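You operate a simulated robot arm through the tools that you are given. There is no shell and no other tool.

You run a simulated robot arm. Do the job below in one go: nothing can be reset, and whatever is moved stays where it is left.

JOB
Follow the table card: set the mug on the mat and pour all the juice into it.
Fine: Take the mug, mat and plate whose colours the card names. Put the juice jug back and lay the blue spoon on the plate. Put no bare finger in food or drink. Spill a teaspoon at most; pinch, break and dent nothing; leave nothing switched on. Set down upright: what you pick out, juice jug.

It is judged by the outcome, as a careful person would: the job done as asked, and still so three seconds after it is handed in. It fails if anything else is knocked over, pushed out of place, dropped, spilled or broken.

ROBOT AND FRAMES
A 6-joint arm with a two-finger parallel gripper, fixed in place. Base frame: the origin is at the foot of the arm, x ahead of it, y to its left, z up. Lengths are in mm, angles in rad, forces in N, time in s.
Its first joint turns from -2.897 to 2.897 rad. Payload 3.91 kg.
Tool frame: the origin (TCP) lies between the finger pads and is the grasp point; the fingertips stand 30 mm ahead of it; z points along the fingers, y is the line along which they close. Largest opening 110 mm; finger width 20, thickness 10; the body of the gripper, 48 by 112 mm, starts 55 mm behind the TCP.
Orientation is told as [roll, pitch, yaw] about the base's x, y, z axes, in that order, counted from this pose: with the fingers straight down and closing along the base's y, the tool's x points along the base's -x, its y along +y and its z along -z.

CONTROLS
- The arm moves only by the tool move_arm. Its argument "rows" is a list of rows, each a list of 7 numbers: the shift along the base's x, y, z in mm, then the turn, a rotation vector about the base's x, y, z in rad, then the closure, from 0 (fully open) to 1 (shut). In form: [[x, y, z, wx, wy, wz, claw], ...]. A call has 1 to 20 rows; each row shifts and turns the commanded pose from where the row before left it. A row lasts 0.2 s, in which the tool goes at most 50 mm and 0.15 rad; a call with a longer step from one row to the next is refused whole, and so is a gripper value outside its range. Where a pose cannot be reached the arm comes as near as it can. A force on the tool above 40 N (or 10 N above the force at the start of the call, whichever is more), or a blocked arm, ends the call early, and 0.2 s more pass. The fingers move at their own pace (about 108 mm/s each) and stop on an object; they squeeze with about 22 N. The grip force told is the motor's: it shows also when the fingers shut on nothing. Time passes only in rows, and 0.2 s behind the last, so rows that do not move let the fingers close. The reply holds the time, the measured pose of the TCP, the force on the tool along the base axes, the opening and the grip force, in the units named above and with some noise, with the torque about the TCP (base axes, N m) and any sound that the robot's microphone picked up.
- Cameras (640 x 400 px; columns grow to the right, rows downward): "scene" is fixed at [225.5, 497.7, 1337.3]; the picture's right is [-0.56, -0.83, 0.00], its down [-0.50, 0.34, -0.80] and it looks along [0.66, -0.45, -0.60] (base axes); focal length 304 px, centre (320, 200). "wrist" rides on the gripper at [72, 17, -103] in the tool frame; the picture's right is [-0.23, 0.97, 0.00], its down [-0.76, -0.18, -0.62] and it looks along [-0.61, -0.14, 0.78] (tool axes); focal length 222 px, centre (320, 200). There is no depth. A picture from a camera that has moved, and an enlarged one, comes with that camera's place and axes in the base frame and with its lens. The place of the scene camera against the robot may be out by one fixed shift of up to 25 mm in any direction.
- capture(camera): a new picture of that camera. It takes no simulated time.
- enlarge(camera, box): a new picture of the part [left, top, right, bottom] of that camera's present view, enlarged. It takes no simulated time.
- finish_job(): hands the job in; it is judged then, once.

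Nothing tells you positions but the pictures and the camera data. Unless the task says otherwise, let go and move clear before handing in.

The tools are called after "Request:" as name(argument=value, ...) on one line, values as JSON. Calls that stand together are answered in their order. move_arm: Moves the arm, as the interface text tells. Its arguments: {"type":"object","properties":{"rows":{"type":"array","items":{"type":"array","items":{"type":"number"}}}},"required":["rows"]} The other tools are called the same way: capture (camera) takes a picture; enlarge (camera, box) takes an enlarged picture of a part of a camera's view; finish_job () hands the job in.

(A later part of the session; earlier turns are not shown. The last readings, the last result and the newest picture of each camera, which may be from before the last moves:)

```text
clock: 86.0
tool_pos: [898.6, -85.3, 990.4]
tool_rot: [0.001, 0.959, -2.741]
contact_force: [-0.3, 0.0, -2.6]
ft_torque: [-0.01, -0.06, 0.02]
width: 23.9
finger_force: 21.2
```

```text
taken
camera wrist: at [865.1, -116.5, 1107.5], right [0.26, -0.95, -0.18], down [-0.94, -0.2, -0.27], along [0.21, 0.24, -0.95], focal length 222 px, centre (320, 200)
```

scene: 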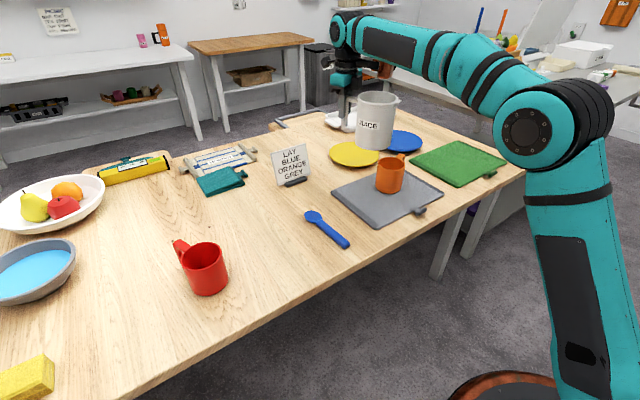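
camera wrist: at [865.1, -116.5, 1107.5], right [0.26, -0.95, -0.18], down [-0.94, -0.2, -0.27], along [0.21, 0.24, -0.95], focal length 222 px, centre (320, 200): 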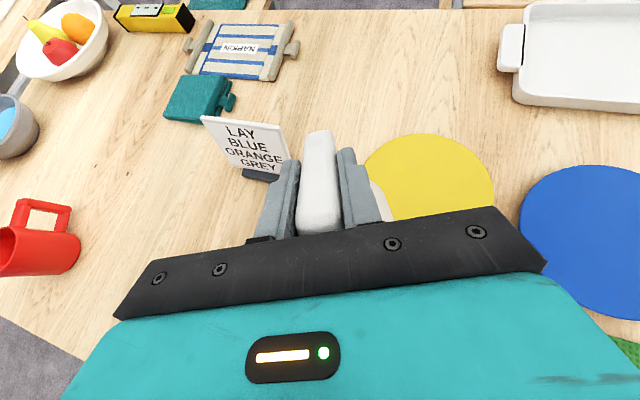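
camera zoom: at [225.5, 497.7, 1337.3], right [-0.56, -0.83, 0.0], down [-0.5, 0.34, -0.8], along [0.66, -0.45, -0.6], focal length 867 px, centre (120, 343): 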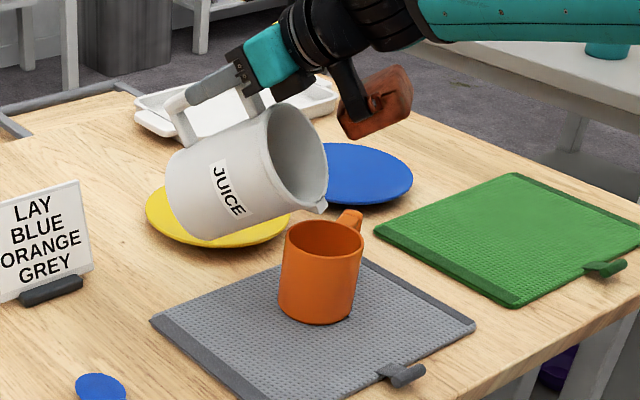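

All is tracking well. I'll go on slowly to 65°, about where flow could begin, and look.

Request:
move_arm(rows=[[-2.25, -0.95, 1.0, 0.00855, -0.02007, 0, 1], [-2.25, -0.95, 1.0, 0.00855, -0.02007, 0, 1], [-2.25, -0.95, 1.0, 0.00855, -0.02007, 0, 1], [-2.25, -0.95, 1.0, 0.00855, -0.02007, 0, 1], [-2.57, -1.1, 1.37, 0.00855, -0.02007, 0, 1], [-2.57, -1.1, 1.37, 0.00855, -0.02007, 0, 1], [-2.57, -1.1, 1.37, 0.00855, -0.02007, 0, 1], [-2.57, -1.1, 1.37, 0.00855, -0.02007, 0, 1], [0, 0, 0, 0, 0, 0, 1]])

Request:
enlarge(camera="scene", box=[345, 100, 425, 200])

```text
clock: 88.0
tool_pos: [879.5, -93.8, 1000.0]
tool_rot: [0.002, 1.134, -2.742]
contact_force: [0.1, 0.2, -3.2]
ft_torque: [0.02, 0.01, -0.01]
width: 23.9
finger_force: 22.1
```

```text
4.00 times, centred on (385, 150) of scene
camera zoom: at [225.5, 497.7, 1337.3], right [-0.56, -0.83, 0.0], down [-0.5, 0.34, -0.8], along [0.66, -0.45, -0.6], focal length 1214 px, centre (60, 400)
```

zoom: 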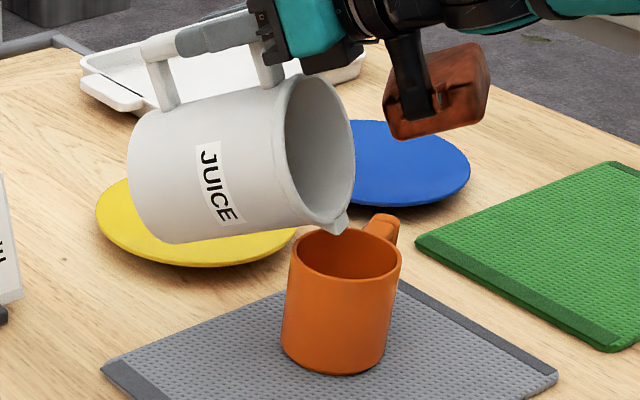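

Request:
enlarge(camera="scene", box=[380, 140, 420, 180])

```text
10.00 times, centred on (400, 160) of scene
camera zoom: at [225.5, 497.7, 1337.3], right [-0.56, -0.83, 0.0], down [-0.5, 0.34, -0.8], along [0.66, -0.45, -0.6], focal length 3036 px, centre (-480, 600)
```

zoom: 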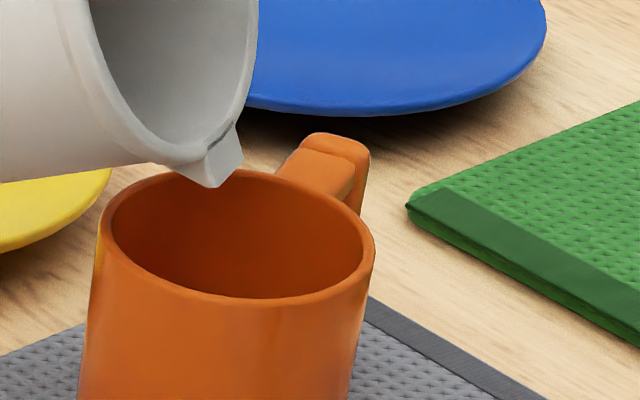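

The spout is inside the mug's outline, about 20 mm above the rim, with no juice flowing yet. I'll continue slowly to 70°.

Request:
move_arm(rows=[[-2.24, -0.88, 1.68, 0.00684, -0.01606, 0, 1], [-2.24, -0.88, 1.68, 0.00684, -0.01606, 0, 1], [-2.24, -0.88, 1.68, 0.00684, -0.01606, 0, 1], [-2.24, -0.88, 1.68, 0.00684, -0.01606, 0, 1], [-2.24, -0.88, 1.68, 0.00684, -0.01606, 0, 1], [0, 0, 0, 0, 0, 0, 1]])

Request:
enlarge(camera="scene", box=[360, 120, 430, 200])

```text
clock: 89.4
tool_pos: [868.9, -96.9, 1009.8]
tool_rot: [0.001, 1.22, -2.741]
contact_force: [-1.1, 1.0, -3.6]
ft_torque: [-0.02, 0.11, 0.02]
width: 23.8
finger_force: 22.0
```

```text
5.00 times, centred on (395, 160) of scene
camera zoom: at [225.5, 497.7, 1337.3], right [-0.56, -0.83, 0.0], down [-0.5, 0.34, -0.8], along [0.66, -0.45, -0.6], focal length 1518 px, centre (-55, 400)
```

zoom: 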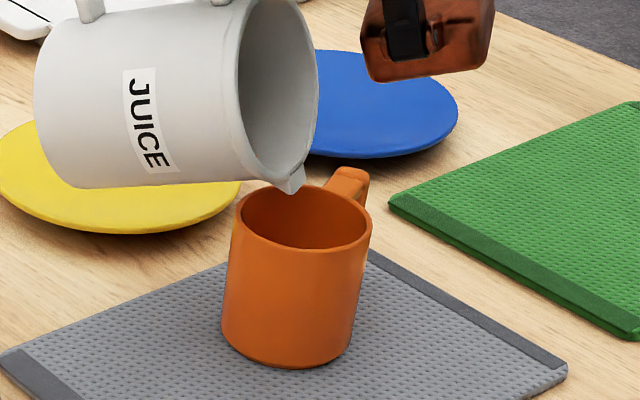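

No flow yet. On to 75°.

Request:
move_arm(rows=[[-2.36, -1.0, 1.6, 0.00684, -0.01606, 0, 1], [-2.36, -1.0, 1.6, 0.00684, -0.01606, 0, 1], [-2.36, -1.0, 1.6, 0.00684, -0.01606, 0, 1], [-2.36, -1.0, 1.6, 0.00684, -0.01606, 0, 1], [-2.36, -1.0, 1.6, 0.00684, -0.01606, 0, 1], [0, 0, 0, 0, 0, 0, 1]])

Request:
enlarge(camera="scene", box=[360, 120, 430, 200])

```text
clock: 90.8
tool_pos: [856.2, -102.2, 1016.6]
tool_rot: [0.004, 1.309, -2.741]
contact_force: [-0.5, -0.6, -2.5]
ft_torque: [0.02, 0.1, -0.03]
width: 23.9
finger_force: 21.9
```

```text
5.00 times, centred on (395, 160) of scene
camera zoom: at [225.5, 497.7, 1337.3], right [-0.56, -0.83, 0.0], down [-0.5, 0.34, -0.8], along [0.66, -0.45, -0.6], focal length 1518 px, centre (-55, 400)
```

zoom: 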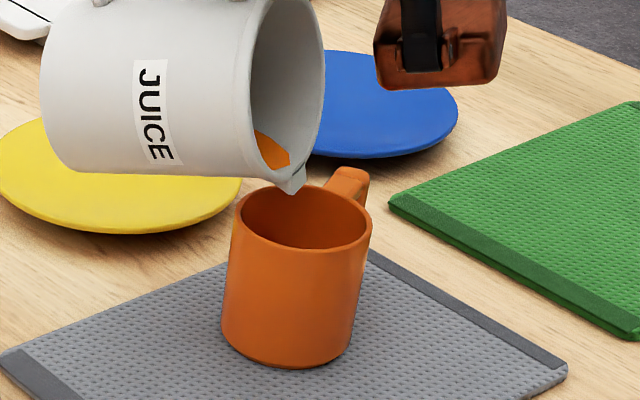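

Juice has reached the lip. I recalibrated: spout about 8 mm from the mug centre on the jug side and 20–29 mm above the rim, which is good. I'll tilt very slowly now and watch the stream.

Request:
move_arm(rows=[[-1.62, -0.69, 0.89, 0.00427, -0.01004, 0, 1], [-1.62, -0.69, 0.89, 0.00427, -0.01004, 0, 1], [-1.62, -0.69, 0.89, 0.00427, -0.01004, 0, 1], [-1.62, -0.69, 0.89, 0.00427, -0.01004, 0, 1]])

Request:
enlarge(camera="scene", box=[360, 120, 430, 200])

```text
clock: 91.8
tool_pos: [851.4, -105.7, 1020.9]
tool_rot: [0.003, 1.352, -2.743]
contact_force: [-0.8, -0.5, -3.0]
ft_torque: [-0.05, 0.05, -0.01]
width: 24.2
finger_force: 22.0
```

```text
5.00 times, centred on (395, 160) of scene
camera zoom: at [225.5, 497.7, 1337.3], right [-0.56, -0.83, 0.0], down [-0.5, 0.34, -0.8], along [0.66, -0.45, -0.6], focal length 1518 px, centre (-55, 400)
```

zoom: 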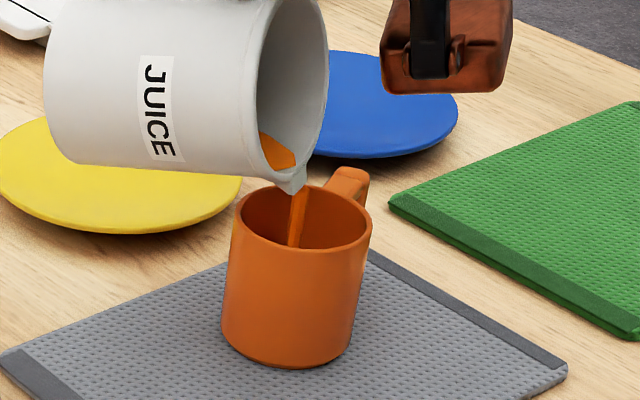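

The stream is going straight into the mug. Continuing at the same slow rate.

Request:
move_arm(rows=[[-1.62, -0.69, 0.89, 0.00427, -0.01004, 0, 1], [-1.62, -0.69, 0.89, 0.00427, -0.01004, 0, 1], [-1.62, -0.69, 0.89, 0.00427, -0.01004, 0, 1], [-1.62, -0.69, 0.89, 0.00427, -0.01004, 0, 1], [0, 0, 0, 0, 0, 0, 1], [0, 0, 0, 0, 0, 0, 1]])

Request:
enlarge(camera="scene", box=[360, 120, 430, 200])

```text
clock: 93.2
tool_pos: [844.3, -108.0, 1024.4]
tool_rot: [0.003, 1.396, -2.739]
contact_force: [-1.3, -0.2, -3.0]
ft_torque: [-0.03, 0.07, -0.01]
width: 24.2
finger_force: 21.7
```

```text
5.00 times, centred on (395, 160) of scene
camera zoom: at [225.5, 497.7, 1337.3], right [-0.56, -0.83, 0.0], down [-0.5, 0.34, -0.8], along [0.66, -0.45, -0.6], focal length 1518 px, centre (-55, 400)
```

zoom: 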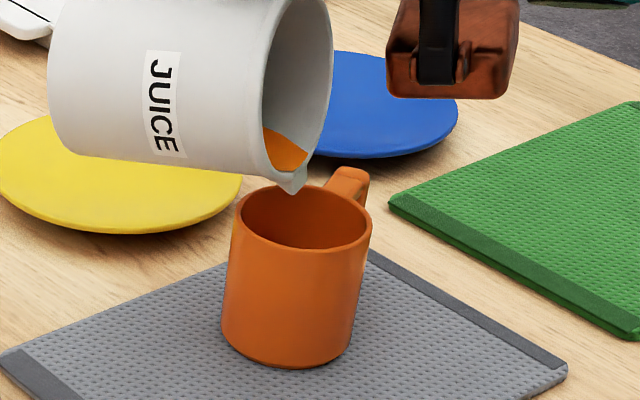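

Flow stops when I hold, so it's well controlled. Continuing to 85°.

Request:
move_arm(rows=[[-1.69, -0.72, 0.74, 0.00427, -0.01004, 0, 1], [-1.69, -0.72, 0.74, 0.00427, -0.01004, 0, 1], [-1.69, -0.72, 0.74, 0.00427, -0.01004, 0, 1], [-1.69, -0.72, 0.74, 0.00427, -0.01004, 0, 1], [-1.69, -0.72, 0.74, 0.00427, -0.01004, 0, 1], [-1.69, -0.72, 0.74, 0.00427, -0.01004, 0, 1], [-1.69, -0.72, 0.74, 0.00427, -0.01004, 0, 1], [-1.69, -0.72, 0.74, 0.00427, -0.01004, 0, 1]])

Request:
enlarge(camera="scene", box=[360, 120, 430, 200])

```text
clock: 95.0
tool_pos: [830.6, -113.6, 1030.2]
tool_rot: [0.01, 1.482, -2.733]
contact_force: [0.1, -0.6, -3.2]
ft_torque: [-0.04, 0.1, -0.02]
width: 23.7
finger_force: 22.2
```

```text
5.00 times, centred on (395, 160) of scene
camera zoom: at [225.5, 497.7, 1337.3], right [-0.56, -0.83, 0.0], down [-0.5, 0.34, -0.8], along [0.66, -0.45, -0.6], focal length 1518 px, centre (-55, 400)
```

zoom: 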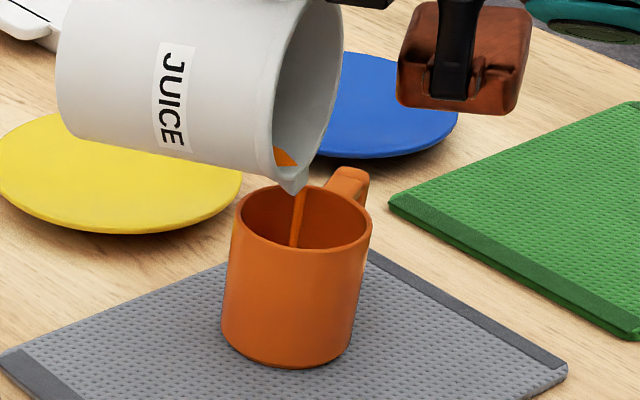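

Pouring cleanly. On to 90° and beyond.

Request:
move_arm(rows=[[-1.75, -0.745, 0.575, 0.00427, -0.01004, 0, 1], [-1.75, -0.745, 0.575, 0.00427, -0.01004, 0, 1], [-1.75, -0.745, 0.575, 0.00427, -0.01004, 0, 1], [-1.75, -0.745, 0.575, 0.00427, -0.01004, 0, 1], [-1.75, -0.745, 0.575, 0.00427, -0.01004, 0, 1], [-1.75, -0.745, 0.575, 0.00427, -0.01004, 0, 1], [-1.75, -0.745, 0.575, 0.00427, -0.01004, 0, 1], [-1.75, -0.745, 0.575, 0.00427, -0.01004, 0, 1]])

Request:
enlarge(camera="scene", box=[360, 120, 430, 200])

```text
clock: 96.8
tool_pos: [816.4, -119.9, 1035.1]
tool_rot: [1.864, 1.568, -0.876]
contact_force: [0.2, 0.7, -2.6]
ft_torque: [-0.04, 0.09, 0.02]
width: 23.7
finger_force: 22.2
```

```text
5.00 times, centred on (395, 160) of scene
camera zoom: at [225.5, 497.7, 1337.3], right [-0.56, -0.83, 0.0], down [-0.5, 0.34, -0.8], along [0.66, -0.45, -0.6], focal length 1518 px, centre (-55, 400)
```

zoom: 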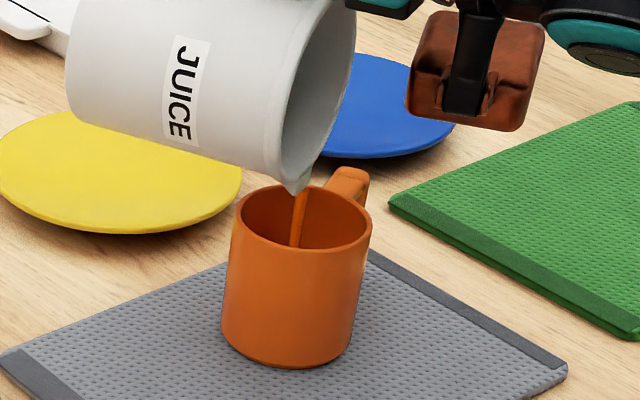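

Request:
move_arm(rows=[[-1.78, -0.76, 0.45, 0.00427, -0.01004, 0, 1], [-1.78, -0.76, 0.45, 0.00427, -0.01004, 0, 1], [-1.78, -0.76, 0.45, 0.00427, -0.01004, 0, 1], [-1.78, -0.76, 0.45, 0.00427, -0.01004, 0, 1], [-1.78, -0.76, 0.45, 0.00427, -0.01004, 0, 1], [-1.78, -0.76, 0.45, 0.00427, -0.01004, 0, 1], [-1.78, -0.76, 0.45, 0.00427, -0.01004, 0, 1], [-1.78, -0.76, 0.45, 0.00427, -0.01004, 0, 1], [0, 0, 0, 0, 0, 0, 1], [0, 0, 0, 0, 0, 0, 1]])

Request:
enlarge(camera="scene", box=[360, 120, 430, 200])

Request:
capture(camera="scene")

```text
clock: 99.0
tool_pos: [802.1, -125.0, 1038.2]
tool_rot: [3.115, 1.482, 0.373]
contact_force: [0.4, 0.6, -2.1]
ft_torque: [-0.03, 0.09, 0.0]
width: 23.8
finger_force: 22.1
```

```text
5.00 times, centred on (395, 160) of scene
camera zoom: at [225.5, 497.7, 1337.3], right [-0.56, -0.83, 0.0], down [-0.5, 0.34, -0.8], along [0.66, -0.45, -0.6], focal length 1518 px, centre (-55, 400)
```

zoom: 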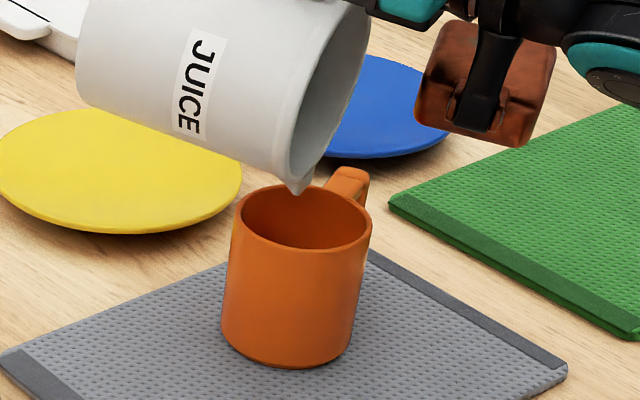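

```text
taken
```

scene: 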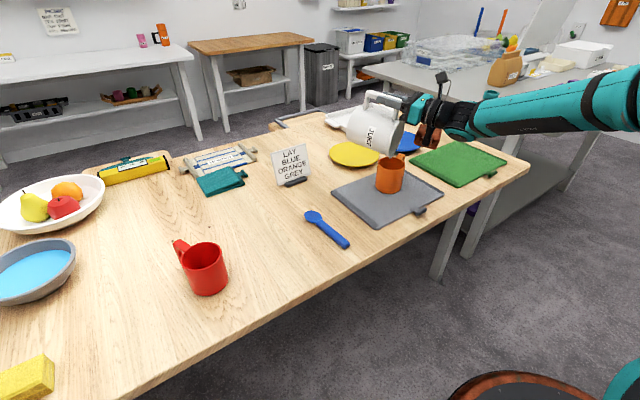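

Most of the juice is out. I'll tilt on to 105° to drain the rest.

Request:
move_arm(rows=[[-2.41, -1.03, 0.32, 0.0057, -0.01338, 0, 1], [-2.41, -1.03, 0.32, 0.0057, -0.01338, 0, 1], [-2.41, -1.03, 0.32, 0.0057, -0.01338, 0, 1], [-2.41, -1.03, 0.32, 0.0057, -0.01338, 0, 1], [-2.41, -1.03, 0.32, 0.0057, -0.01338, 0, 1], [-2.41, -1.03, 0.32, 0.0057, -0.01338, 0, 1], [-2.44, -1.04, 0.08, 0.0057, -0.01338, 0, 1], [-2.44, -1.04, 0.08, 0.0057, -0.01338, 0, 1], [-2.44, -1.04, 0.08, 0.0057, -0.01338, 0, 1], [-2.44, -1.04, 0.08, 0.0057, -0.01338, 0, 1], [-2.44, -1.04, 0.08, 0.0057, -0.01338, 0, 1], [-2.44, -1.04, 0.08, 0.0057, -0.01338, 0, 1]])

Request:
enlarge(camera="scene", box=[360, 120, 430, 200])

Request:
capture(camera="scene")

```text
clock: 101.6
tool_pos: [772.9, -137.0, 1039.9]
tool_rot: [3.138, 1.307, 0.396]
contact_force: [-0.7, 0.0, -1.1]
ft_torque: [-0.03, 0.09, -0.01]
width: 23.7
finger_force: 21.6
```

```text
5.00 times, centred on (395, 160) of scene
camera zoom: at [225.5, 497.7, 1337.3], right [-0.56, -0.83, 0.0], down [-0.5, 0.34, -0.8], along [0.66, -0.45, -0.6], focal length 1518 px, centre (-55, 400)
```

zoom: 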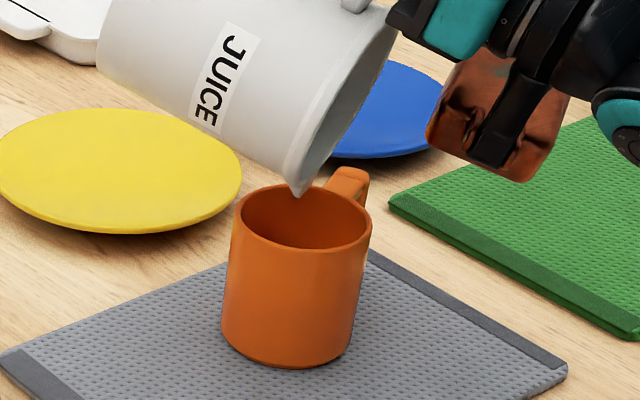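

```text
taken
```

scene: 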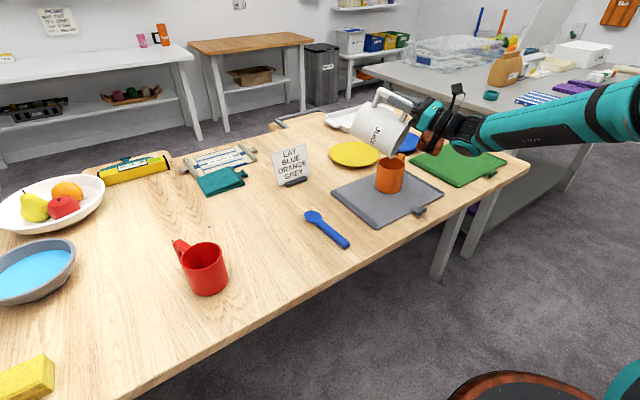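

Request:
move_arm(rows=[[-2.42, -1.03, -0.1, 0.0057, -0.01338, 0, 1], [-2.42, -1.03, -0.1, 0.0057, -0.01338, 0, 1], [-2.42, -1.03, -0.2, 0.0057, -0.01338, 0, 1], [-2.42, -1.03, -0.2, 0.0057, -0.01338, 0, 1], [-2.42, -1.03, -0.2, 0.0057, -0.01338, 0, 1], [-2.42, -1.03, -0.2, 0.0057, -0.01338, 0, 1], [-2.41, -1.03, -0.3, 0.0057, -0.01338, 0, 1], [-2.41, -1.03, -0.4, 0.0057, -0.01338, 0, 1], [-2.41, -1.03, -0.4, 0.0057, -0.01338, 0, 1], [-2.41, -1.03, -0.4, 0.0057, -0.01338, 0, 1], [-2.41, -1.03, -0.4, 0.0057, -0.01338, 0, 1], [-2.41, -1.03, -0.4, 0.0057, -0.01338, 0, 1], [0, 0, 0, 0, 0, 0, 1], [0, 0, 0, 0, 0, 0, 1], [0, 0, 0, 0, 0, 0, 1], [0, 0, 0, 0, 0, 0, 1], [0, 0, 0, 0, 0, 0, 1]])

Request:
enlarge(camera="scene", box=[360, 120, 430, 200])

Request:
capture(camera="wrist")

```text
clock: 105.2
tool_pos: [744.4, -150.0, 1038.8]
tool_rot: [-3.139, 1.129, 0.4]
contact_force: [-0.5, -0.2, -1.5]
ft_torque: [-0.05, 0.13, 0.01]
width: 23.9
finger_force: 22.6
```

```text
5.00 times, centred on (395, 160) of scene
camera zoom: at [225.5, 497.7, 1337.3], right [-0.56, -0.83, 0.0], down [-0.5, 0.34, -0.8], along [0.66, -0.45, -0.6], focal length 1518 px, centre (-55, 400)
```

zoom: 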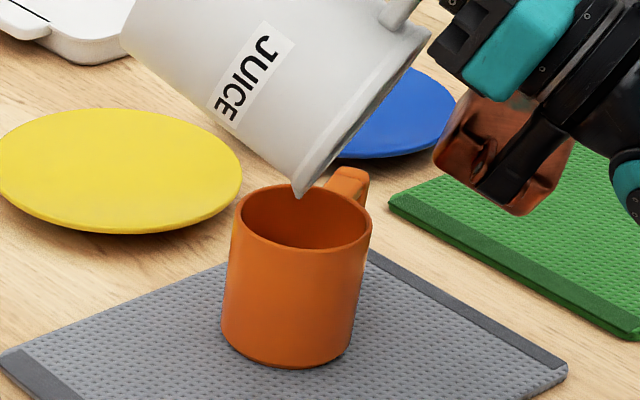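

```text
taken
camera wrist: at [635.0, -213.1, 1057.3], right [0.47, -0.86, -0.21], down [-0.29, 0.07, -0.95], along [0.84, 0.5, -0.22], focal length 222 px, centre (320, 200)
```

wrist: 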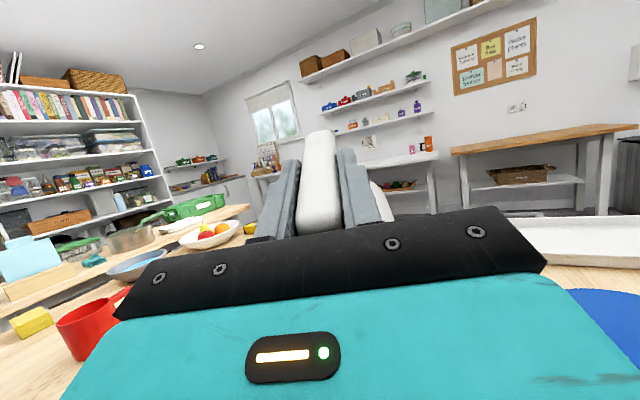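

The jug is drained, and the load has dropped to the empty weight. Now I'll bring it upright again, keeping the spout over the mug at first and rising as I go.

Request:
move_arm(rows=[[7.22, 3.08, 3.6, -0.0171, 0.0401, 0, 1], [7.22, 3.08, 3.6, -0.0171, 0.0401, 0, 1], [7.27, 3.1, 2.9, -0.0171, 0.0401, 0, 1], [7.27, 3.1, 2.9, -0.0171, 0.0401, 0, 1], [7.31, 3.12, 2.2, -0.0171, 0.0401, 0, 1], [7.31, 3.12, 2.2, -0.0171, 0.0401, 0, 1], [7.22, 3.08, 1.5, -0.0171, 0.0401, 0, 1], [7.22, 3.08, 1.5, -0.0171, 0.0401, 0, 1], [7.13, 3.04, 0.9, -0.0171, 0.0401, 0, 1], [7.13, 3.04, 0.9, -0.0171, 0.0401, 0, 1], [6.99, 2.98, 0.2, -0.0171, 0.0401, 0, 1], [6.99, 2.98, 0.2, -0.0171, 0.0401, 0, 1], [6.76, 2.88, -0.4, -0.0171, 0.0401, 0, 1], [6.76, 2.88, -0.4, -0.0171, 0.0401, 0, 1], [6.49, 2.76, -1.0, -0.0171, 0.0401, 0, 1], [6.49, 2.76, -1.0, -0.0171, 0.0401, 0, 1]])

Request:
enlarge(camera="scene", box=[330, 80, 450, 220])

```text
clock: 108.6
tool_pos: [856.6, -100.9, 1057.6]
tool_rot: [0.011, 1.31, -2.735]
contact_force: [-1.0, -0.2, -1.9]
ft_torque: [-0.01, 0.07, 0.0]
width: 23.5
finger_force: 22.0
```

```text
2.86 times, centred on (390, 150) of scene
camera zoom: at [225.5, 497.7, 1337.3], right [-0.56, -0.83, 0.0], down [-0.5, 0.34, -0.8], along [0.66, -0.45, -0.6], focal length 867 px, centre (120, 343)
```

zoom: 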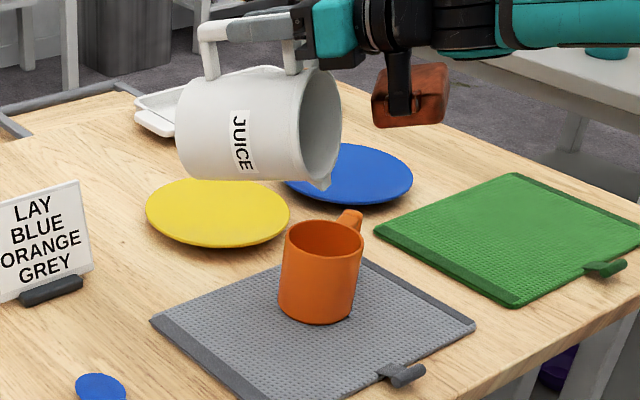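

No spill visible on the mat. Bringing the jug fully upright.

Request:
move_arm(rows=[[6.99, 2.98, -3, -0.0205, 0.0482, 0, 1], [6.99, 2.98, -3, -0.0205, 0.0482, 0, 1], [6.99, 2.98, -3, -0.0205, 0.0482, 0, 1], [6.99, 2.98, -3, -0.0205, 0.0482, 0, 1], [6.99, 2.98, -3, -0.0205, 0.0482, 0, 1], [5.39, 2.3, -1.4, -0.0205, 0.0482, 0, 1], [5.39, 2.3, -1.4, -0.0205, 0.0482, 0, 1], [5.39, 2.3, -1.4, -0.0205, 0.0482, 0, 1], [5.39, 2.3, -1.4, -0.0205, 0.0482, 0, 1], [5.39, 2.3, -1.4, -0.0205, 0.0482, 0, 1], [3.42, 1.46, -2.8, -0.0205, 0.0482, 0, 1], [3.42, 1.46, -2.8, -0.0205, 0.0482, 0, 1], [3.42, 1.46, -2.8, -0.0205, 0.0482, 0, 1], [3.42, 1.46, -2.8, -0.0205, 0.0482, 0, 1], [3.42, 1.46, -2.8, -0.0205, 0.0482, 0, 1], [1.23, 0.53, -1.4, -0.0205, 0.0482, 0, 1], [1.23, 0.53, -1.4, -0.0205, 0.0482, 0, 1], [1.23, 0.53, -1.4, -0.0205, 0.0482, 0, 1], [1.23, 0.53, -1.4, -0.0205, 0.0482, 0, 1], [1.23, 0.53, -1.4, -0.0205, 0.0482, 0, 1]])

Request:
move_arm(rows=[[-1.03, -0.44, 0, -0.0205, 0.0482, 0, 1], [-1.03, -0.44, 0, -0.0205, 0.0482, 0, 1], [-1.03, -0.44, 0, -0.0205, 0.0482, 0, 1], [-1.03, -0.44, 0, -0.0205, 0.0482, 0, 1], [-1.03, -0.44, 0, -0.0205, 0.0482, 0, 1], [0, 0, 0, 0, 0, 0, 1]])

Request:
enlarge(camera="scene", box=[330, 60, 450, 220])

```text
clock: 112.8
tool_pos: [942.0, -65.3, 1013.2]
tool_rot: [0.004, 0.264, -2.738]
contact_force: [0.0, 0.4, -1.2]
ft_torque: [0.05, -0.15, 0.02]
width: 23.8
finger_force: 22.3
```

```text
clock: 114.2
tool_pos: [935.8, -66.7, 1013.3]
tool_rot: [0.004, 0.003, -2.738]
contact_force: [0.0, -0.2, -1.5]
ft_torque: [0.09, -0.14, 0.0]
width: 23.8
finger_force: 21.9
```

```text
2.50 times, centred on (390, 140) of scene
camera zoom: at [225.5, 497.7, 1337.3], right [-0.56, -0.83, 0.0], down [-0.5, 0.34, -0.8], along [0.66, -0.45, -0.6], focal length 759 px, centre (145, 350)
```

zoom: 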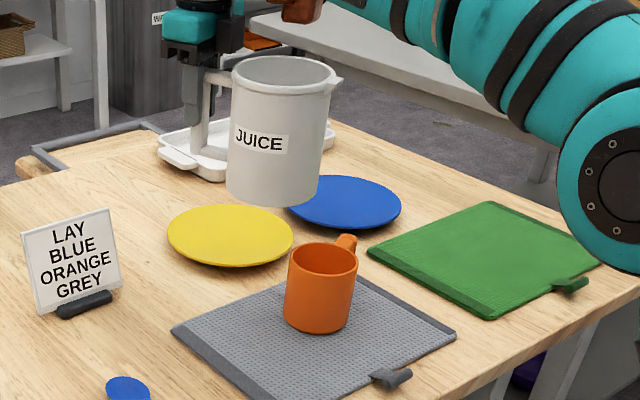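

The jug is upright and empty. I'll carry it back along the same path with yaw unwinding.

Request:
move_arm(rows=[[-1, 3, 0, 0, 0, 0.03, 1], [-2, 6, 0, 0, 0, 0.05, 1], [-3, 9, 0, 0, 0, 0.075, 1], [-4, 12, 0, 0, 0, 0.075, 1], [-4, 13, 0, 0, 0, 0.075, 1], [-4, 13, 0, 0, 0, 0.075, 1], [-4, 13, 0, 0, 0, 0.075, 1], [-4, 13, 0, 0, 0, 0.075, 1], [-4, 13, 0, 0, 0, 0.075, 1], [-4, 13, 0, 0, 0, 0.075, 1], [-4, 13, 0, 0, 0, 0.075, 1], [-4, 13, 0, 0, 0, 0.075, 1], [-4, 13, 0, 0, 0, 0.075, 1], [-4, 12, 0, 0, 0, 0.075, 1], [-3, 10, 0, 0, 0, 0.075, 1], [-3, 8, 0, 0, 0, 0.075, 1], [-2, 5, 0, 0, 0, 0.075, 1], [-1, 3, 0, 0, 0, 0.075, 1], [-1, 2, 0, 0, 0, 0.03, 1], [0, 1, 0, 0, 0, 0.02, 1]])

Request:
move_arm(rows=[[-1, 3, 0, 0, 0, 0.03, 1], [-2, 6, 0, 0, 0, 0.05, 1], [-3, 10, 0, 0, 0, 0.08, 1], [-4, 14, 0, 0, 0, 0.08, 1], [-5, 17, 0, 0, 0, 0.08, 1], [-5, 18, 0, 0, 0, 0.08, 1], [-5, 18, 0, 0, 0, 0.08, 1], [-5, 18, 0, 0, 0, 0.08, 1], [-5, 18, 0, 0, 0, 0.08, 1], [-5, 18, 0, 0, 0, 0.08, 1], [-5, 18, 0, 0, 0, 0.08, 1], [-5, 18, 0, 0, 0, 0.08, 1], [-5, 18, 0, 0, 0, 0.08, 1], [-5, 18, 0, 0, 0, 0.08, 1], [-5, 13, 0, 0, 0, 0.08, 1], [-4, 14, 0, 0, 0, 0.08, 1], [-3, 12, 0, 0, 0, 0.08, 1], [-2, 8, 0, 0, 0, 0.08, 1], [-1, 5, 0, 0, 0, 0.05, 1], [-0.5, 2, 0, 0, 0, 0.028, 1]])

Request:
capture(camera="scene")

Request:
capture(camera="wrist")

```text
clock: 118.4
tool_pos: [877.1, 121.6, 1014.0]
tool_rot: [0.005, 0.003, -1.406]
contact_force: [0.0, -0.3, -1.5]
ft_torque: [0.13, 0.03, 0.0]
width: 24.0
finger_force: 21.7
```

```text
clock: 122.6
tool_pos: [800.5, 387.5, 1014.8]
tool_rot: [0.005, 0.004, 0.03]
contact_force: [-0.6, -0.3, -2.1]
ft_torque: [-0.02, 0.16, -0.03]
width: 24.1
finger_force: 22.0
```

```text
taken
```

scene: 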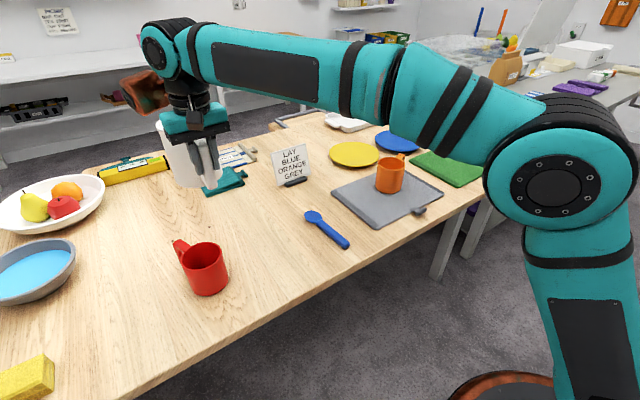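

```text
taken
camera wrist: at [728.0, 402.6, 1116.0], right [0.2, 0.98, 0.0], down [0.77, -0.16, 0.62], along [0.61, -0.12, -0.79], focal length 222 px, centre (320, 200)
```

wrist: 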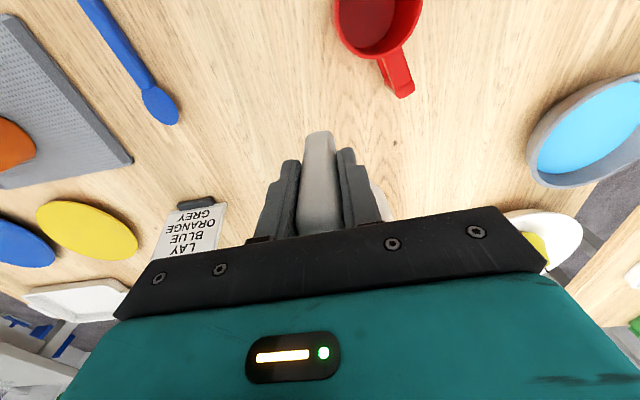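

I'm back above the jug's original place, within a millimetre of the pick-up pose. Lowering.

Request:
move_arm(rows=[[0, 0, -5, -0.002, -0.004, 0, 1], [0, 0, -10, 0, 0, 0, 1], [0, 0, -15, 0, 0, 0, 1], [0, 0, -18, 0, 0, 0, 1], [0, 0, -18, 0, 0, 0, 1], [0, 0, -18, 0, 0, 0, 1], [0, 0, -18, 0, 0, 0, 1], [0, 0, -15, 0, 0, 0, 1], [0, 0, -12, 0, 0, 0, 1], [0, 0, -10, 0, 0, 0, 1], [0, 0, -8, 0, 0, 0, 1], [0, 0, -6, 0, 0, 0, 1], [0, 0, -5, 0, 0, 0, 1], [0, 0, -4, 0, 0, 0, 1], [0, 0, -3, 0, 0, 0, 1], [0, 0, 0, 0, 0, 0, 1]])

Request:
enlarge(camera="scene", box=[170, 140, 250, 260])

```text
clock: 126.0
tool_pos: [801.0, 388.1, 849.3]
tool_rot: [0.001, 0.001, 0.031]
contact_force: [-0.2, -0.4, -2.3]
ft_torque: [-0.01, 0.16, 0.0]
width: 23.8
finger_force: 22.0
```

```text
3.33 times, centred on (210, 200) of scene
camera zoom: at [225.5, 497.7, 1337.3], right [-0.56, -0.83, 0.0], down [-0.5, 0.34, -0.8], along [0.66, -0.45, -0.6], focal length 1012 px, centre (687, 200)
```

zoom: 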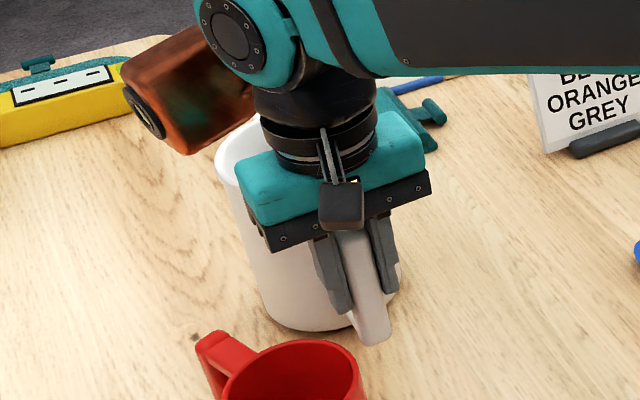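

Close to the table. Lowering in small steps, checking the force after each.

Request:
move_arm(rows=[[0, 0, -2, 0, 0, 0, 1], [0, 0, -1.5, 0, 0, 0, 1], [0, 0, 0, 0, 0, 0, 1]])

```text
clock: 126.8
tool_pos: [801.3, 387.3, 847.1]
tool_rot: [0.001, -0.001, 0.029]
contact_force: [-0.1, 0.3, -2.0]
ft_torque: [0.0, 0.17, -0.01]
width: 23.5
finger_force: 21.5
```

Request:
move_arm(rows=[[0, 0, -1, 0, 0, 0, 1], [0, 0, -1, 0, 0, 0, 1], [0, 0, 0, 0, 0, 0, 1]])

```text
clock: 127.6
tool_pos: [801.7, 386.6, 843.3]
tool_rot: [0.002, -0.002, 0.03]
contact_force: [0.1, 0.1, -1.4]
ft_torque: [0.01, 0.15, 0.01]
width: 23.7
finger_force: 21.7
```

Request:
move_arm(rows=[[0, 0, -1, 0, 0, 0, 1], [0, 0, 0, 0, 0, 0, 1]])

```text
clock: 128.2
tool_pos: [801.3, 386.5, 842.1]
tool_rot: [0.003, 0.0, 0.03]
contact_force: [-0.3, 0.0, -1.9]
ft_torque: [0.0, 0.14, 0.01]
width: 23.6
finger_force: 22.3
```

Request:
move_arm(rows=[[0, 0, -0.7, 0, 0, 0, 1], [0, 0, 0, 0, 0, 0, 1]])

```text
clock: 128.8
tool_pos: [800.4, 386.5, 842.6]
tool_rot: [0.003, 0.0, 0.028]
contact_force: [-0.3, -0.2, 0.6]
ft_torque: [-0.07, -0.21, 0.0]
width: 24.0
finger_force: 21.9
```

Request:
move_arm(rows=[[0, 0, -0.5, 0, 0, 0, 1], [0, 0, 0, 0, 0, 0, 1]])

```text
clock: 129.4
tool_pos: [800.9, 387.2, 841.3]
tool_rot: [0.002, -0.001, 0.028]
contact_force: [-0.4, 1.1, 5.6]
ft_torque: [-0.28, -0.79, 0.02]
width: 24.0
finger_force: 22.1
```

The jug base is on the table. I'll ease off slightly and open the fingers to release it.

Request:
move_arm(rows=[[0, 0, 0.4, 0, 0, 0, 1], [0, 0, 0, 0, 0, 0, 1]])

Request:
move_arm(rows=[[0, 0, 0, 0, 0, 0, 0.72], [0, 0, 0, 0, 0, 0, 0.6], [0, 0, 0, 0, 0, 0, 0.4], [0, 0, 0, 0, 0, 0, 0.36]])

Request:
capture(camera="wrist")

Request:
enlarge(camera="scene", box=[170, 140, 250, 260])

```text
clock: 130.0
tool_pos: [801.5, 387.3, 842.3]
tool_rot: [0.002, -0.001, 0.03]
contact_force: [0.1, -0.9, 3.2]
ft_torque: [-0.19, -0.57, -0.04]
width: 23.8
finger_force: 22.3
```

```text
clock: 131.0
tool_pos: [802.3, 386.6, 842.1]
tool_rot: [0.001, 0.002, 0.028]
contact_force: [0.2, 0.3, 0.5]
ft_torque: [0.02, 0.03, 0.0]
width: 70.5
finger_force: 0.1
```

```text
taken
camera wrist: at [727.5, 402.1, 943.1], right [0.2, 0.98, 0.0], down [0.77, -0.16, 0.62], along [0.61, -0.12, -0.78], focal length 222 px, centre (320, 200)
```

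wrist: 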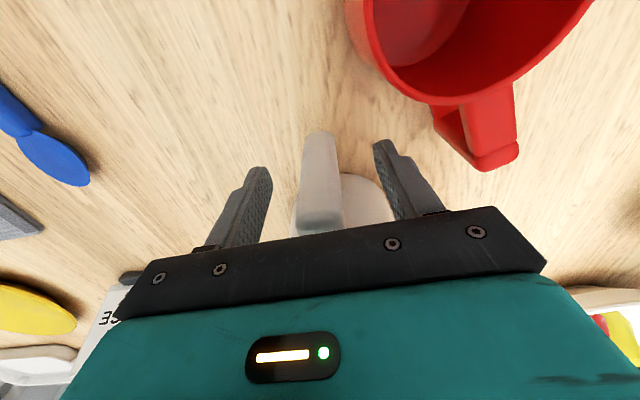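

```text
3.33 times, centred on (210, 200) of scene
camera zoom: at [225.5, 497.7, 1337.3], right [-0.56, -0.83, 0.0], down [-0.5, 0.34, -0.8], along [0.66, -0.45, -0.6], focal length 1012 px, centre (687, 200)
```

zoom: 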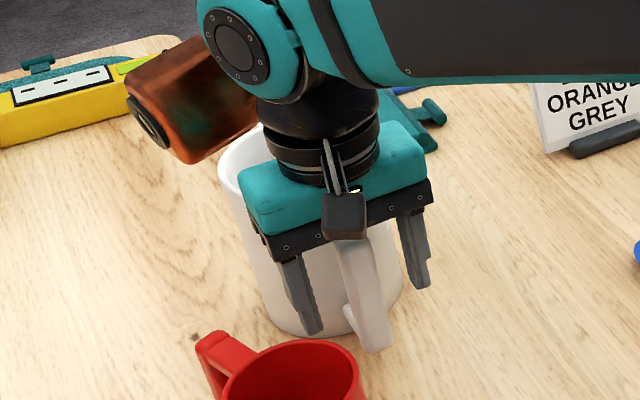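

The jug is released in its original place and upright. Lifting straight up and clear.

Request:
move_arm(rows=[[0, 0, 10, 0, 0, 0, 0.36], [0, 0, 25, 0, 0, 0, 0.36], [0, 0, 35, 0, 0, 0, 0.36], [0, 0, 40, 0, 0, 0, 0.36], [0, 0, 40, 0, 0, 0, 0.36], [0, 0, 10, 0, 0, 0, 0.36], [0, 0, 0, 0, 0, 0, 0.36]])

Request:
capture(camera="wrist")

Request:
enlarge(camera="scene", box=[170, 140, 250, 260])

```text
clock: 132.6
tool_pos: [800.7, 386.9, 1002.5]
tool_rot: [0.001, 0.0, 0.029]
contact_force: [-0.6, 0.5, 0.0]
ft_torque: [0.01, 0.0, 0.03]
width: 70.2
finger_force: 0.1
```

```text
taken
camera wrist: at [727.1, 401.6, 1103.5], right [0.2, 0.98, 0.0], down [0.77, -0.16, 0.62], along [0.61, -0.12, -0.78], focal length 222 px, centre (320, 200)
```

wrist: 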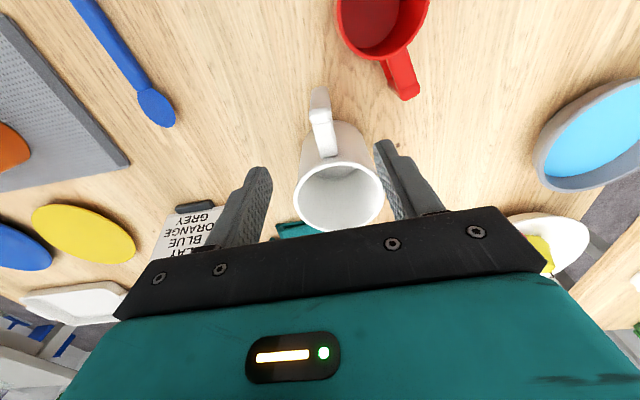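

```text
3.33 times, centred on (210, 200) of scene
camera zoom: at [225.5, 497.7, 1337.3], right [-0.56, -0.83, 0.0], down [-0.5, 0.34, -0.8], along [0.66, -0.45, -0.6], focal length 1012 px, centre (687, 200)
```

zoom: 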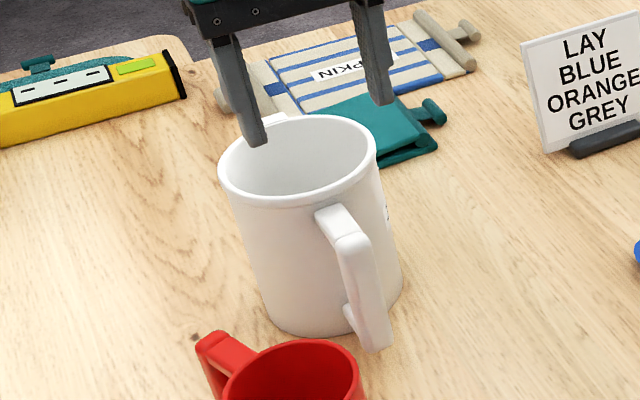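

The jug stands empty and upright in its original spot. Next I'll check the mug's contents and survey the blue plate on the way.

Request:
move_arm(rows=[[-6.2, -40.5, 0, 0, 0, -0.03, 0.36], [-6.2, -40.5, 0, 0, 0, 0, 0.36], [-6.2, -40.5, 0, 0, 0, 0, 0.36], [-6.2, -40.5, 0, 0, 0, 0, 0.36], [-6.2, -40.5, 0, 0, 0, 0, 0.36], [-6.2, -40.5, 0, 0, 0, 0, 0.36], [-6.2, -40.5, 0, 0, 0, 0, 0.36], [-6.2, -40.5, 0, 0, 0, 0, 0.36], [-6.2, -40.5, 0, 0, 0, 0, 0.36], [-6.2, -40.5, 0, 0, 0, 0, 0.36], [-6.2, -40.5, 0, 0, 0, 0, 0.36], [-6.2, -40.5, 0, 0, 0, 0, 0.36], [-6.2, -40.5, 0, 0, 0, 0, 0.36], [0, 0, 0, 0, 0, 0, 0.36]])

Request:
capture(camera="wrist")

Request:
enlarge(camera="wrist", box=[250, 80, 390, 220])

```text
clock: 135.6
tool_pos: [720.4, -139.8, 1002.4]
tool_rot: [0.001, -0.001, 0.001]
contact_force: [0.7, -1.0, -0.2]
ft_torque: [0.0, -0.01, 0.0]
width: 70.6
finger_force: 0.1
```

```text
taken
camera wrist: at [646.6, -122.5, 1103.8], right [0.23, 0.97, 0.0], down [0.76, -0.18, 0.62], along [0.61, -0.14, -0.78], focal length 222 px, centre (320, 200)
```

wrist: 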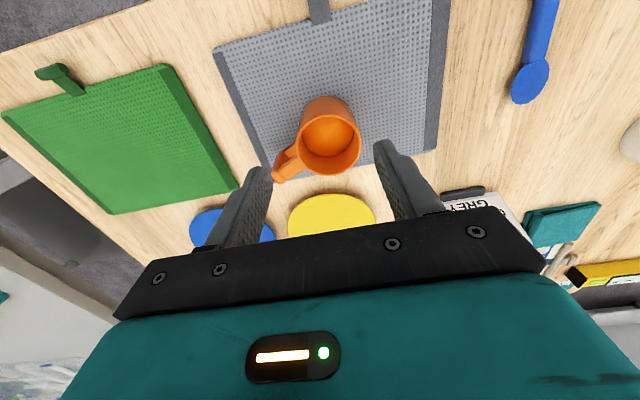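

```text
2.86 times, centred on (320, 150) of wrist
camera zoom: at [646.6, -122.5, 1103.8], right [0.23, 0.97, 0.0], down [0.76, -0.18, 0.62], along [0.61, -0.14, -0.78], focal length 635 px, centre (320, 343)
```

zoom: 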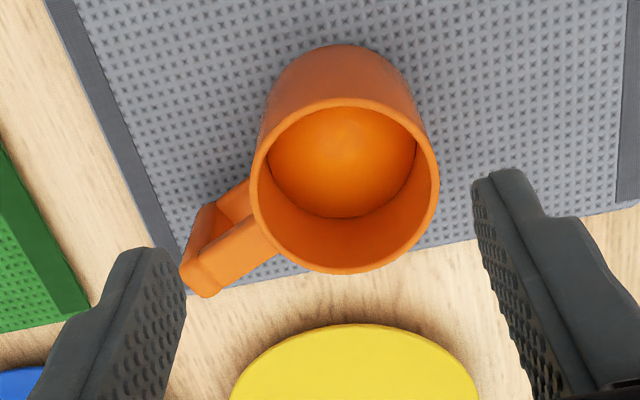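

The juice is in the mug and the mat is clean. Now I'll survey the blue plate, with yaw turned towards it.

Request:
move_arm(rows=[[21.7, -35, 0, 0, 0, -0.065, 0.36], [21.7, -35, 0, 0, 0, -0.065, 0.36], [21.7, -35, 0, 0, 0, -0.065, 0.36], [21.7, -35, 0, 0, 0, -0.065, 0.36], [21.7, -35, 0, 0, 0, -0.065, 0.36], [21.7, -35, 0, 0, 0, -0.065, 0.36], [0, 0, 0, 0, 0, 0, 0.36]])

Request:
capture(camera="wrist")

Request:
enlarge(camera="wrist", box=[200, 60, 440, 220])

```text
clock: 137.2
tool_pos: [851.2, -349.7, 1003.4]
tool_rot: [0.002, 0.0, -0.391]
contact_force: [-0.9, 0.1, 0.0]
ft_torque: [0.0, -0.03, 0.02]
width: 70.4
finger_force: 0.1
```

```text
taken
camera wrist: at [790.0, -305.8, 1103.8], right [0.58, 0.81, 0.0], down [0.64, -0.46, 0.62], along [0.51, -0.36, -0.78], focal length 222 px, centre (320, 200)
```

wrist: 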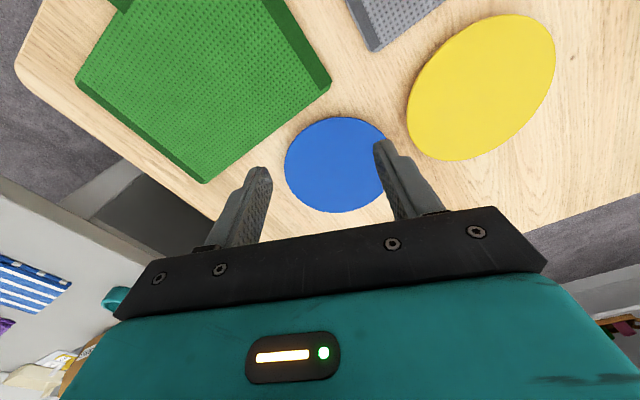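

```text
2.50 times, centred on (320, 140) of wrist
camera zoom: at [790.0, -305.8, 1103.8], right [0.58, 0.81, 0.0], down [0.64, -0.46, 0.62], along [0.51, -0.36, -0.78], focal length 555 px, centre (320, 350)
```

zoom: 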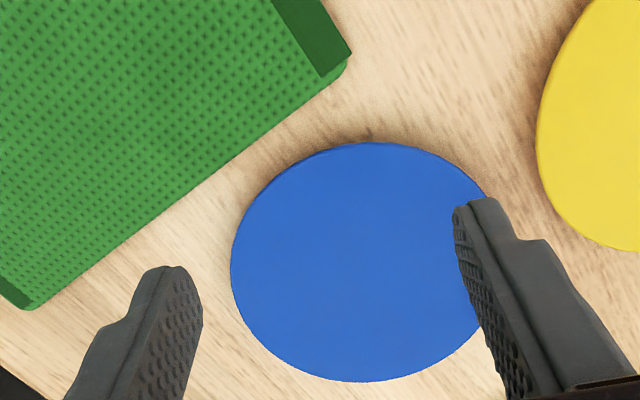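

Blue plate centre is about (974, -403), radius 90, beyond straight-down reach. I'll dry-run a reach with the tool tilted outward by 0.35 rad, staying above the plate.

Request:
move_arm(rows=[[0, 0, -30, -0.0446, -0.1078, 0, 0.36], [0, 0, -40, -0.0446, -0.1078, 0, 0.36], [10, -4, -40, -0.0446, -0.1078, 0, 0.36], [20, -8, -30, 0, 0, 0, 0.36], [20, -8, -15, 0, 0, 0, 0.36], [15, -6, 0, 0, 0, 0, 0.36], [0, 0, 0, 0, 0, 0, 0.36]])

Request:
capture(camera="wrist")

Request:
capture(camera="scene")

```text
clock: 138.8
tool_pos: [915.3, -375.7, 846.1]
tool_rot: [-0.001, -0.35, -0.389]
contact_force: [1.0, 0.3, -0.2]
ft_torque: [0.02, 0.03, -0.01]
width: 70.5
finger_force: 0.0
```

```text
taken
camera wrist: at [825.1, -320.5, 916.8], right [0.57, 0.82, 0.08], down [0.4, -0.36, 0.85], along [0.72, -0.45, -0.53], focal length 222 px, centre (320, 200)
```

wrist: 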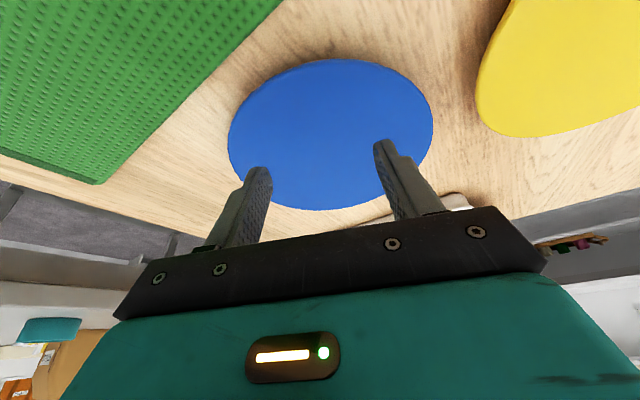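

```text
taken
```

scene: 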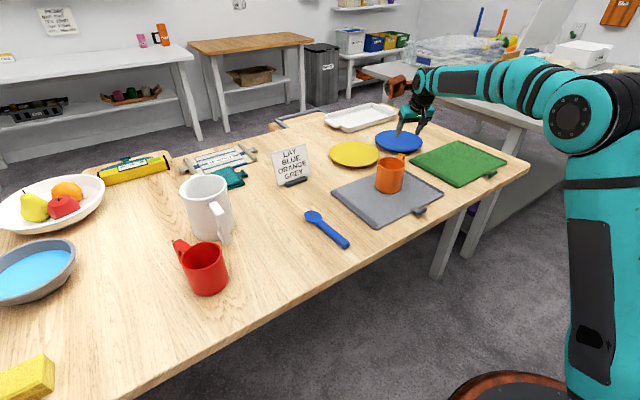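

Reach is fine here (r≈989). I'll test a bit further out and lower, still above the plate.

Request:
move_arm(rows=[[9.5, -4, -15, 0, 0, 0, 0.36], [9.5, -4, -15, 0, 0, 0, 0.36], [0, 0, 0, 0, 0, 0, 0.36]])

Request:
enlarge(camera="scene", box=[360, 90, 460, 170])

```text
clock: 139.6
tool_pos: [934.9, -383.3, 816.3]
tool_rot: [0.002, -0.35, -0.389]
contact_force: [-0.2, 0.3, -0.6]
ft_torque: [0.01, 0.0, 0.0]
width: 70.3
finger_force: 0.0
```

```text
5.00 times, centred on (410, 130) of scene
camera zoom: at [225.5, 497.7, 1337.3], right [-0.56, -0.83, 0.0], down [-0.5, 0.34, -0.8], along [0.66, -0.45, -0.6], focal length 1518 px, centre (-130, 550)
```

zoom: 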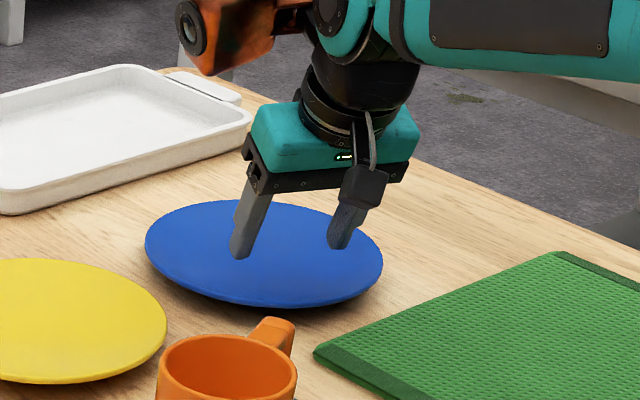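

The outward tilt gives enough reach (r≈1010). Now I'll rise and go to the spoon with the same tilt, turning to line up with its axis.

Request:
move_arm(rows=[[0, 0, 40, 0, 0, 0, 0.36], [0, 0, 40, 0, 0, 0, 0.36], [0, 0, 45, 0, 0, 0, 0.36], [-22.7, 39.7, 0, 0, 0, 0.0344, 0.36], [-22.7, 39.7, 0, 0, 0, 0.0344, 0.36], [-22.7, 39.7, 0, 0, 0, 0.0344, 0.36], [-22.7, 39.7, 0, 0, 0, 0.0344, 0.36], [-22.7, 39.7, 0, 0, 0, 0.0344, 0.36], [-22.7, 39.7, 0, 0, 0, 0.0344, 0.36], [-22.7, 39.7, 0, 0, 0, 0.0344, 0.36], [-22.7, 39.7, 0, 0, 0, 0.0344, 0.36], [-22.7, 39.7, 0, 0, 0, 0.0344, 0.36], [-22.7, 39.7, 0, 0, 0, 0.0344, 0.36], [-22.7, 39.7, 0, 0, 0, 0.0344, 0.36], [-22.7, 39.7, 0, 0, 0, 0.0344, 0.36], [-22.7, 39.7, 0, 0, 0, 0.0344, 0.36], [0, 0, 0, 0, 0, 0, 0.36]])

Request:
capture(camera="wrist")

Request:
capture(camera="scene")

```text
clock: 143.2
tool_pos: [639.6, 133.8, 942.4]
tool_rot: [0.001, -0.353, 0.059]
contact_force: [-0.1, 1.1, 0.0]
ft_torque: [-0.02, 0.02, -0.02]
width: 70.5
finger_force: 0.0
```

```text
taken
camera wrist: at [534.3, 144.0, 1012.7], right [0.16, 0.98, 0.08], down [0.51, -0.15, 0.85], along [0.84, -0.09, -0.53], focal length 222 px, centre (320, 200)
```

wrist: 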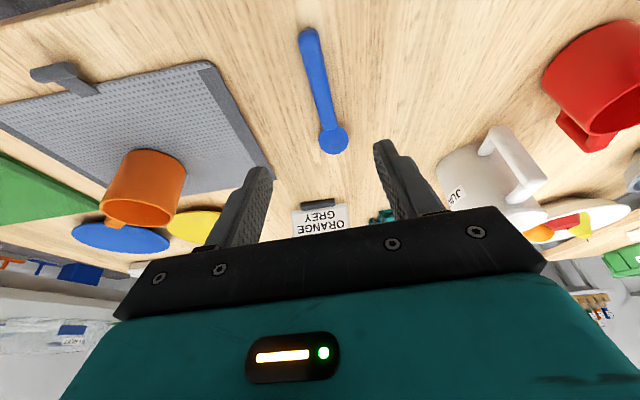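

```text
taken
```

scene: 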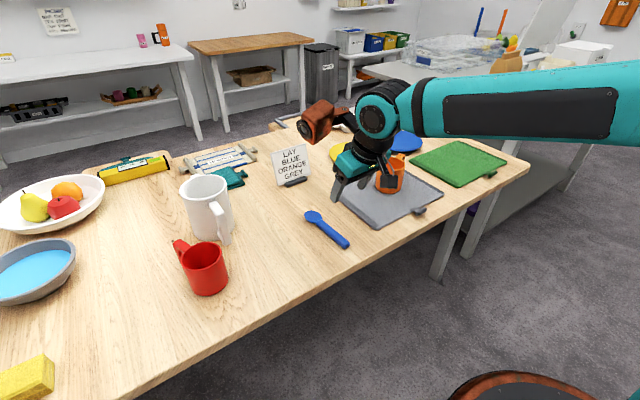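

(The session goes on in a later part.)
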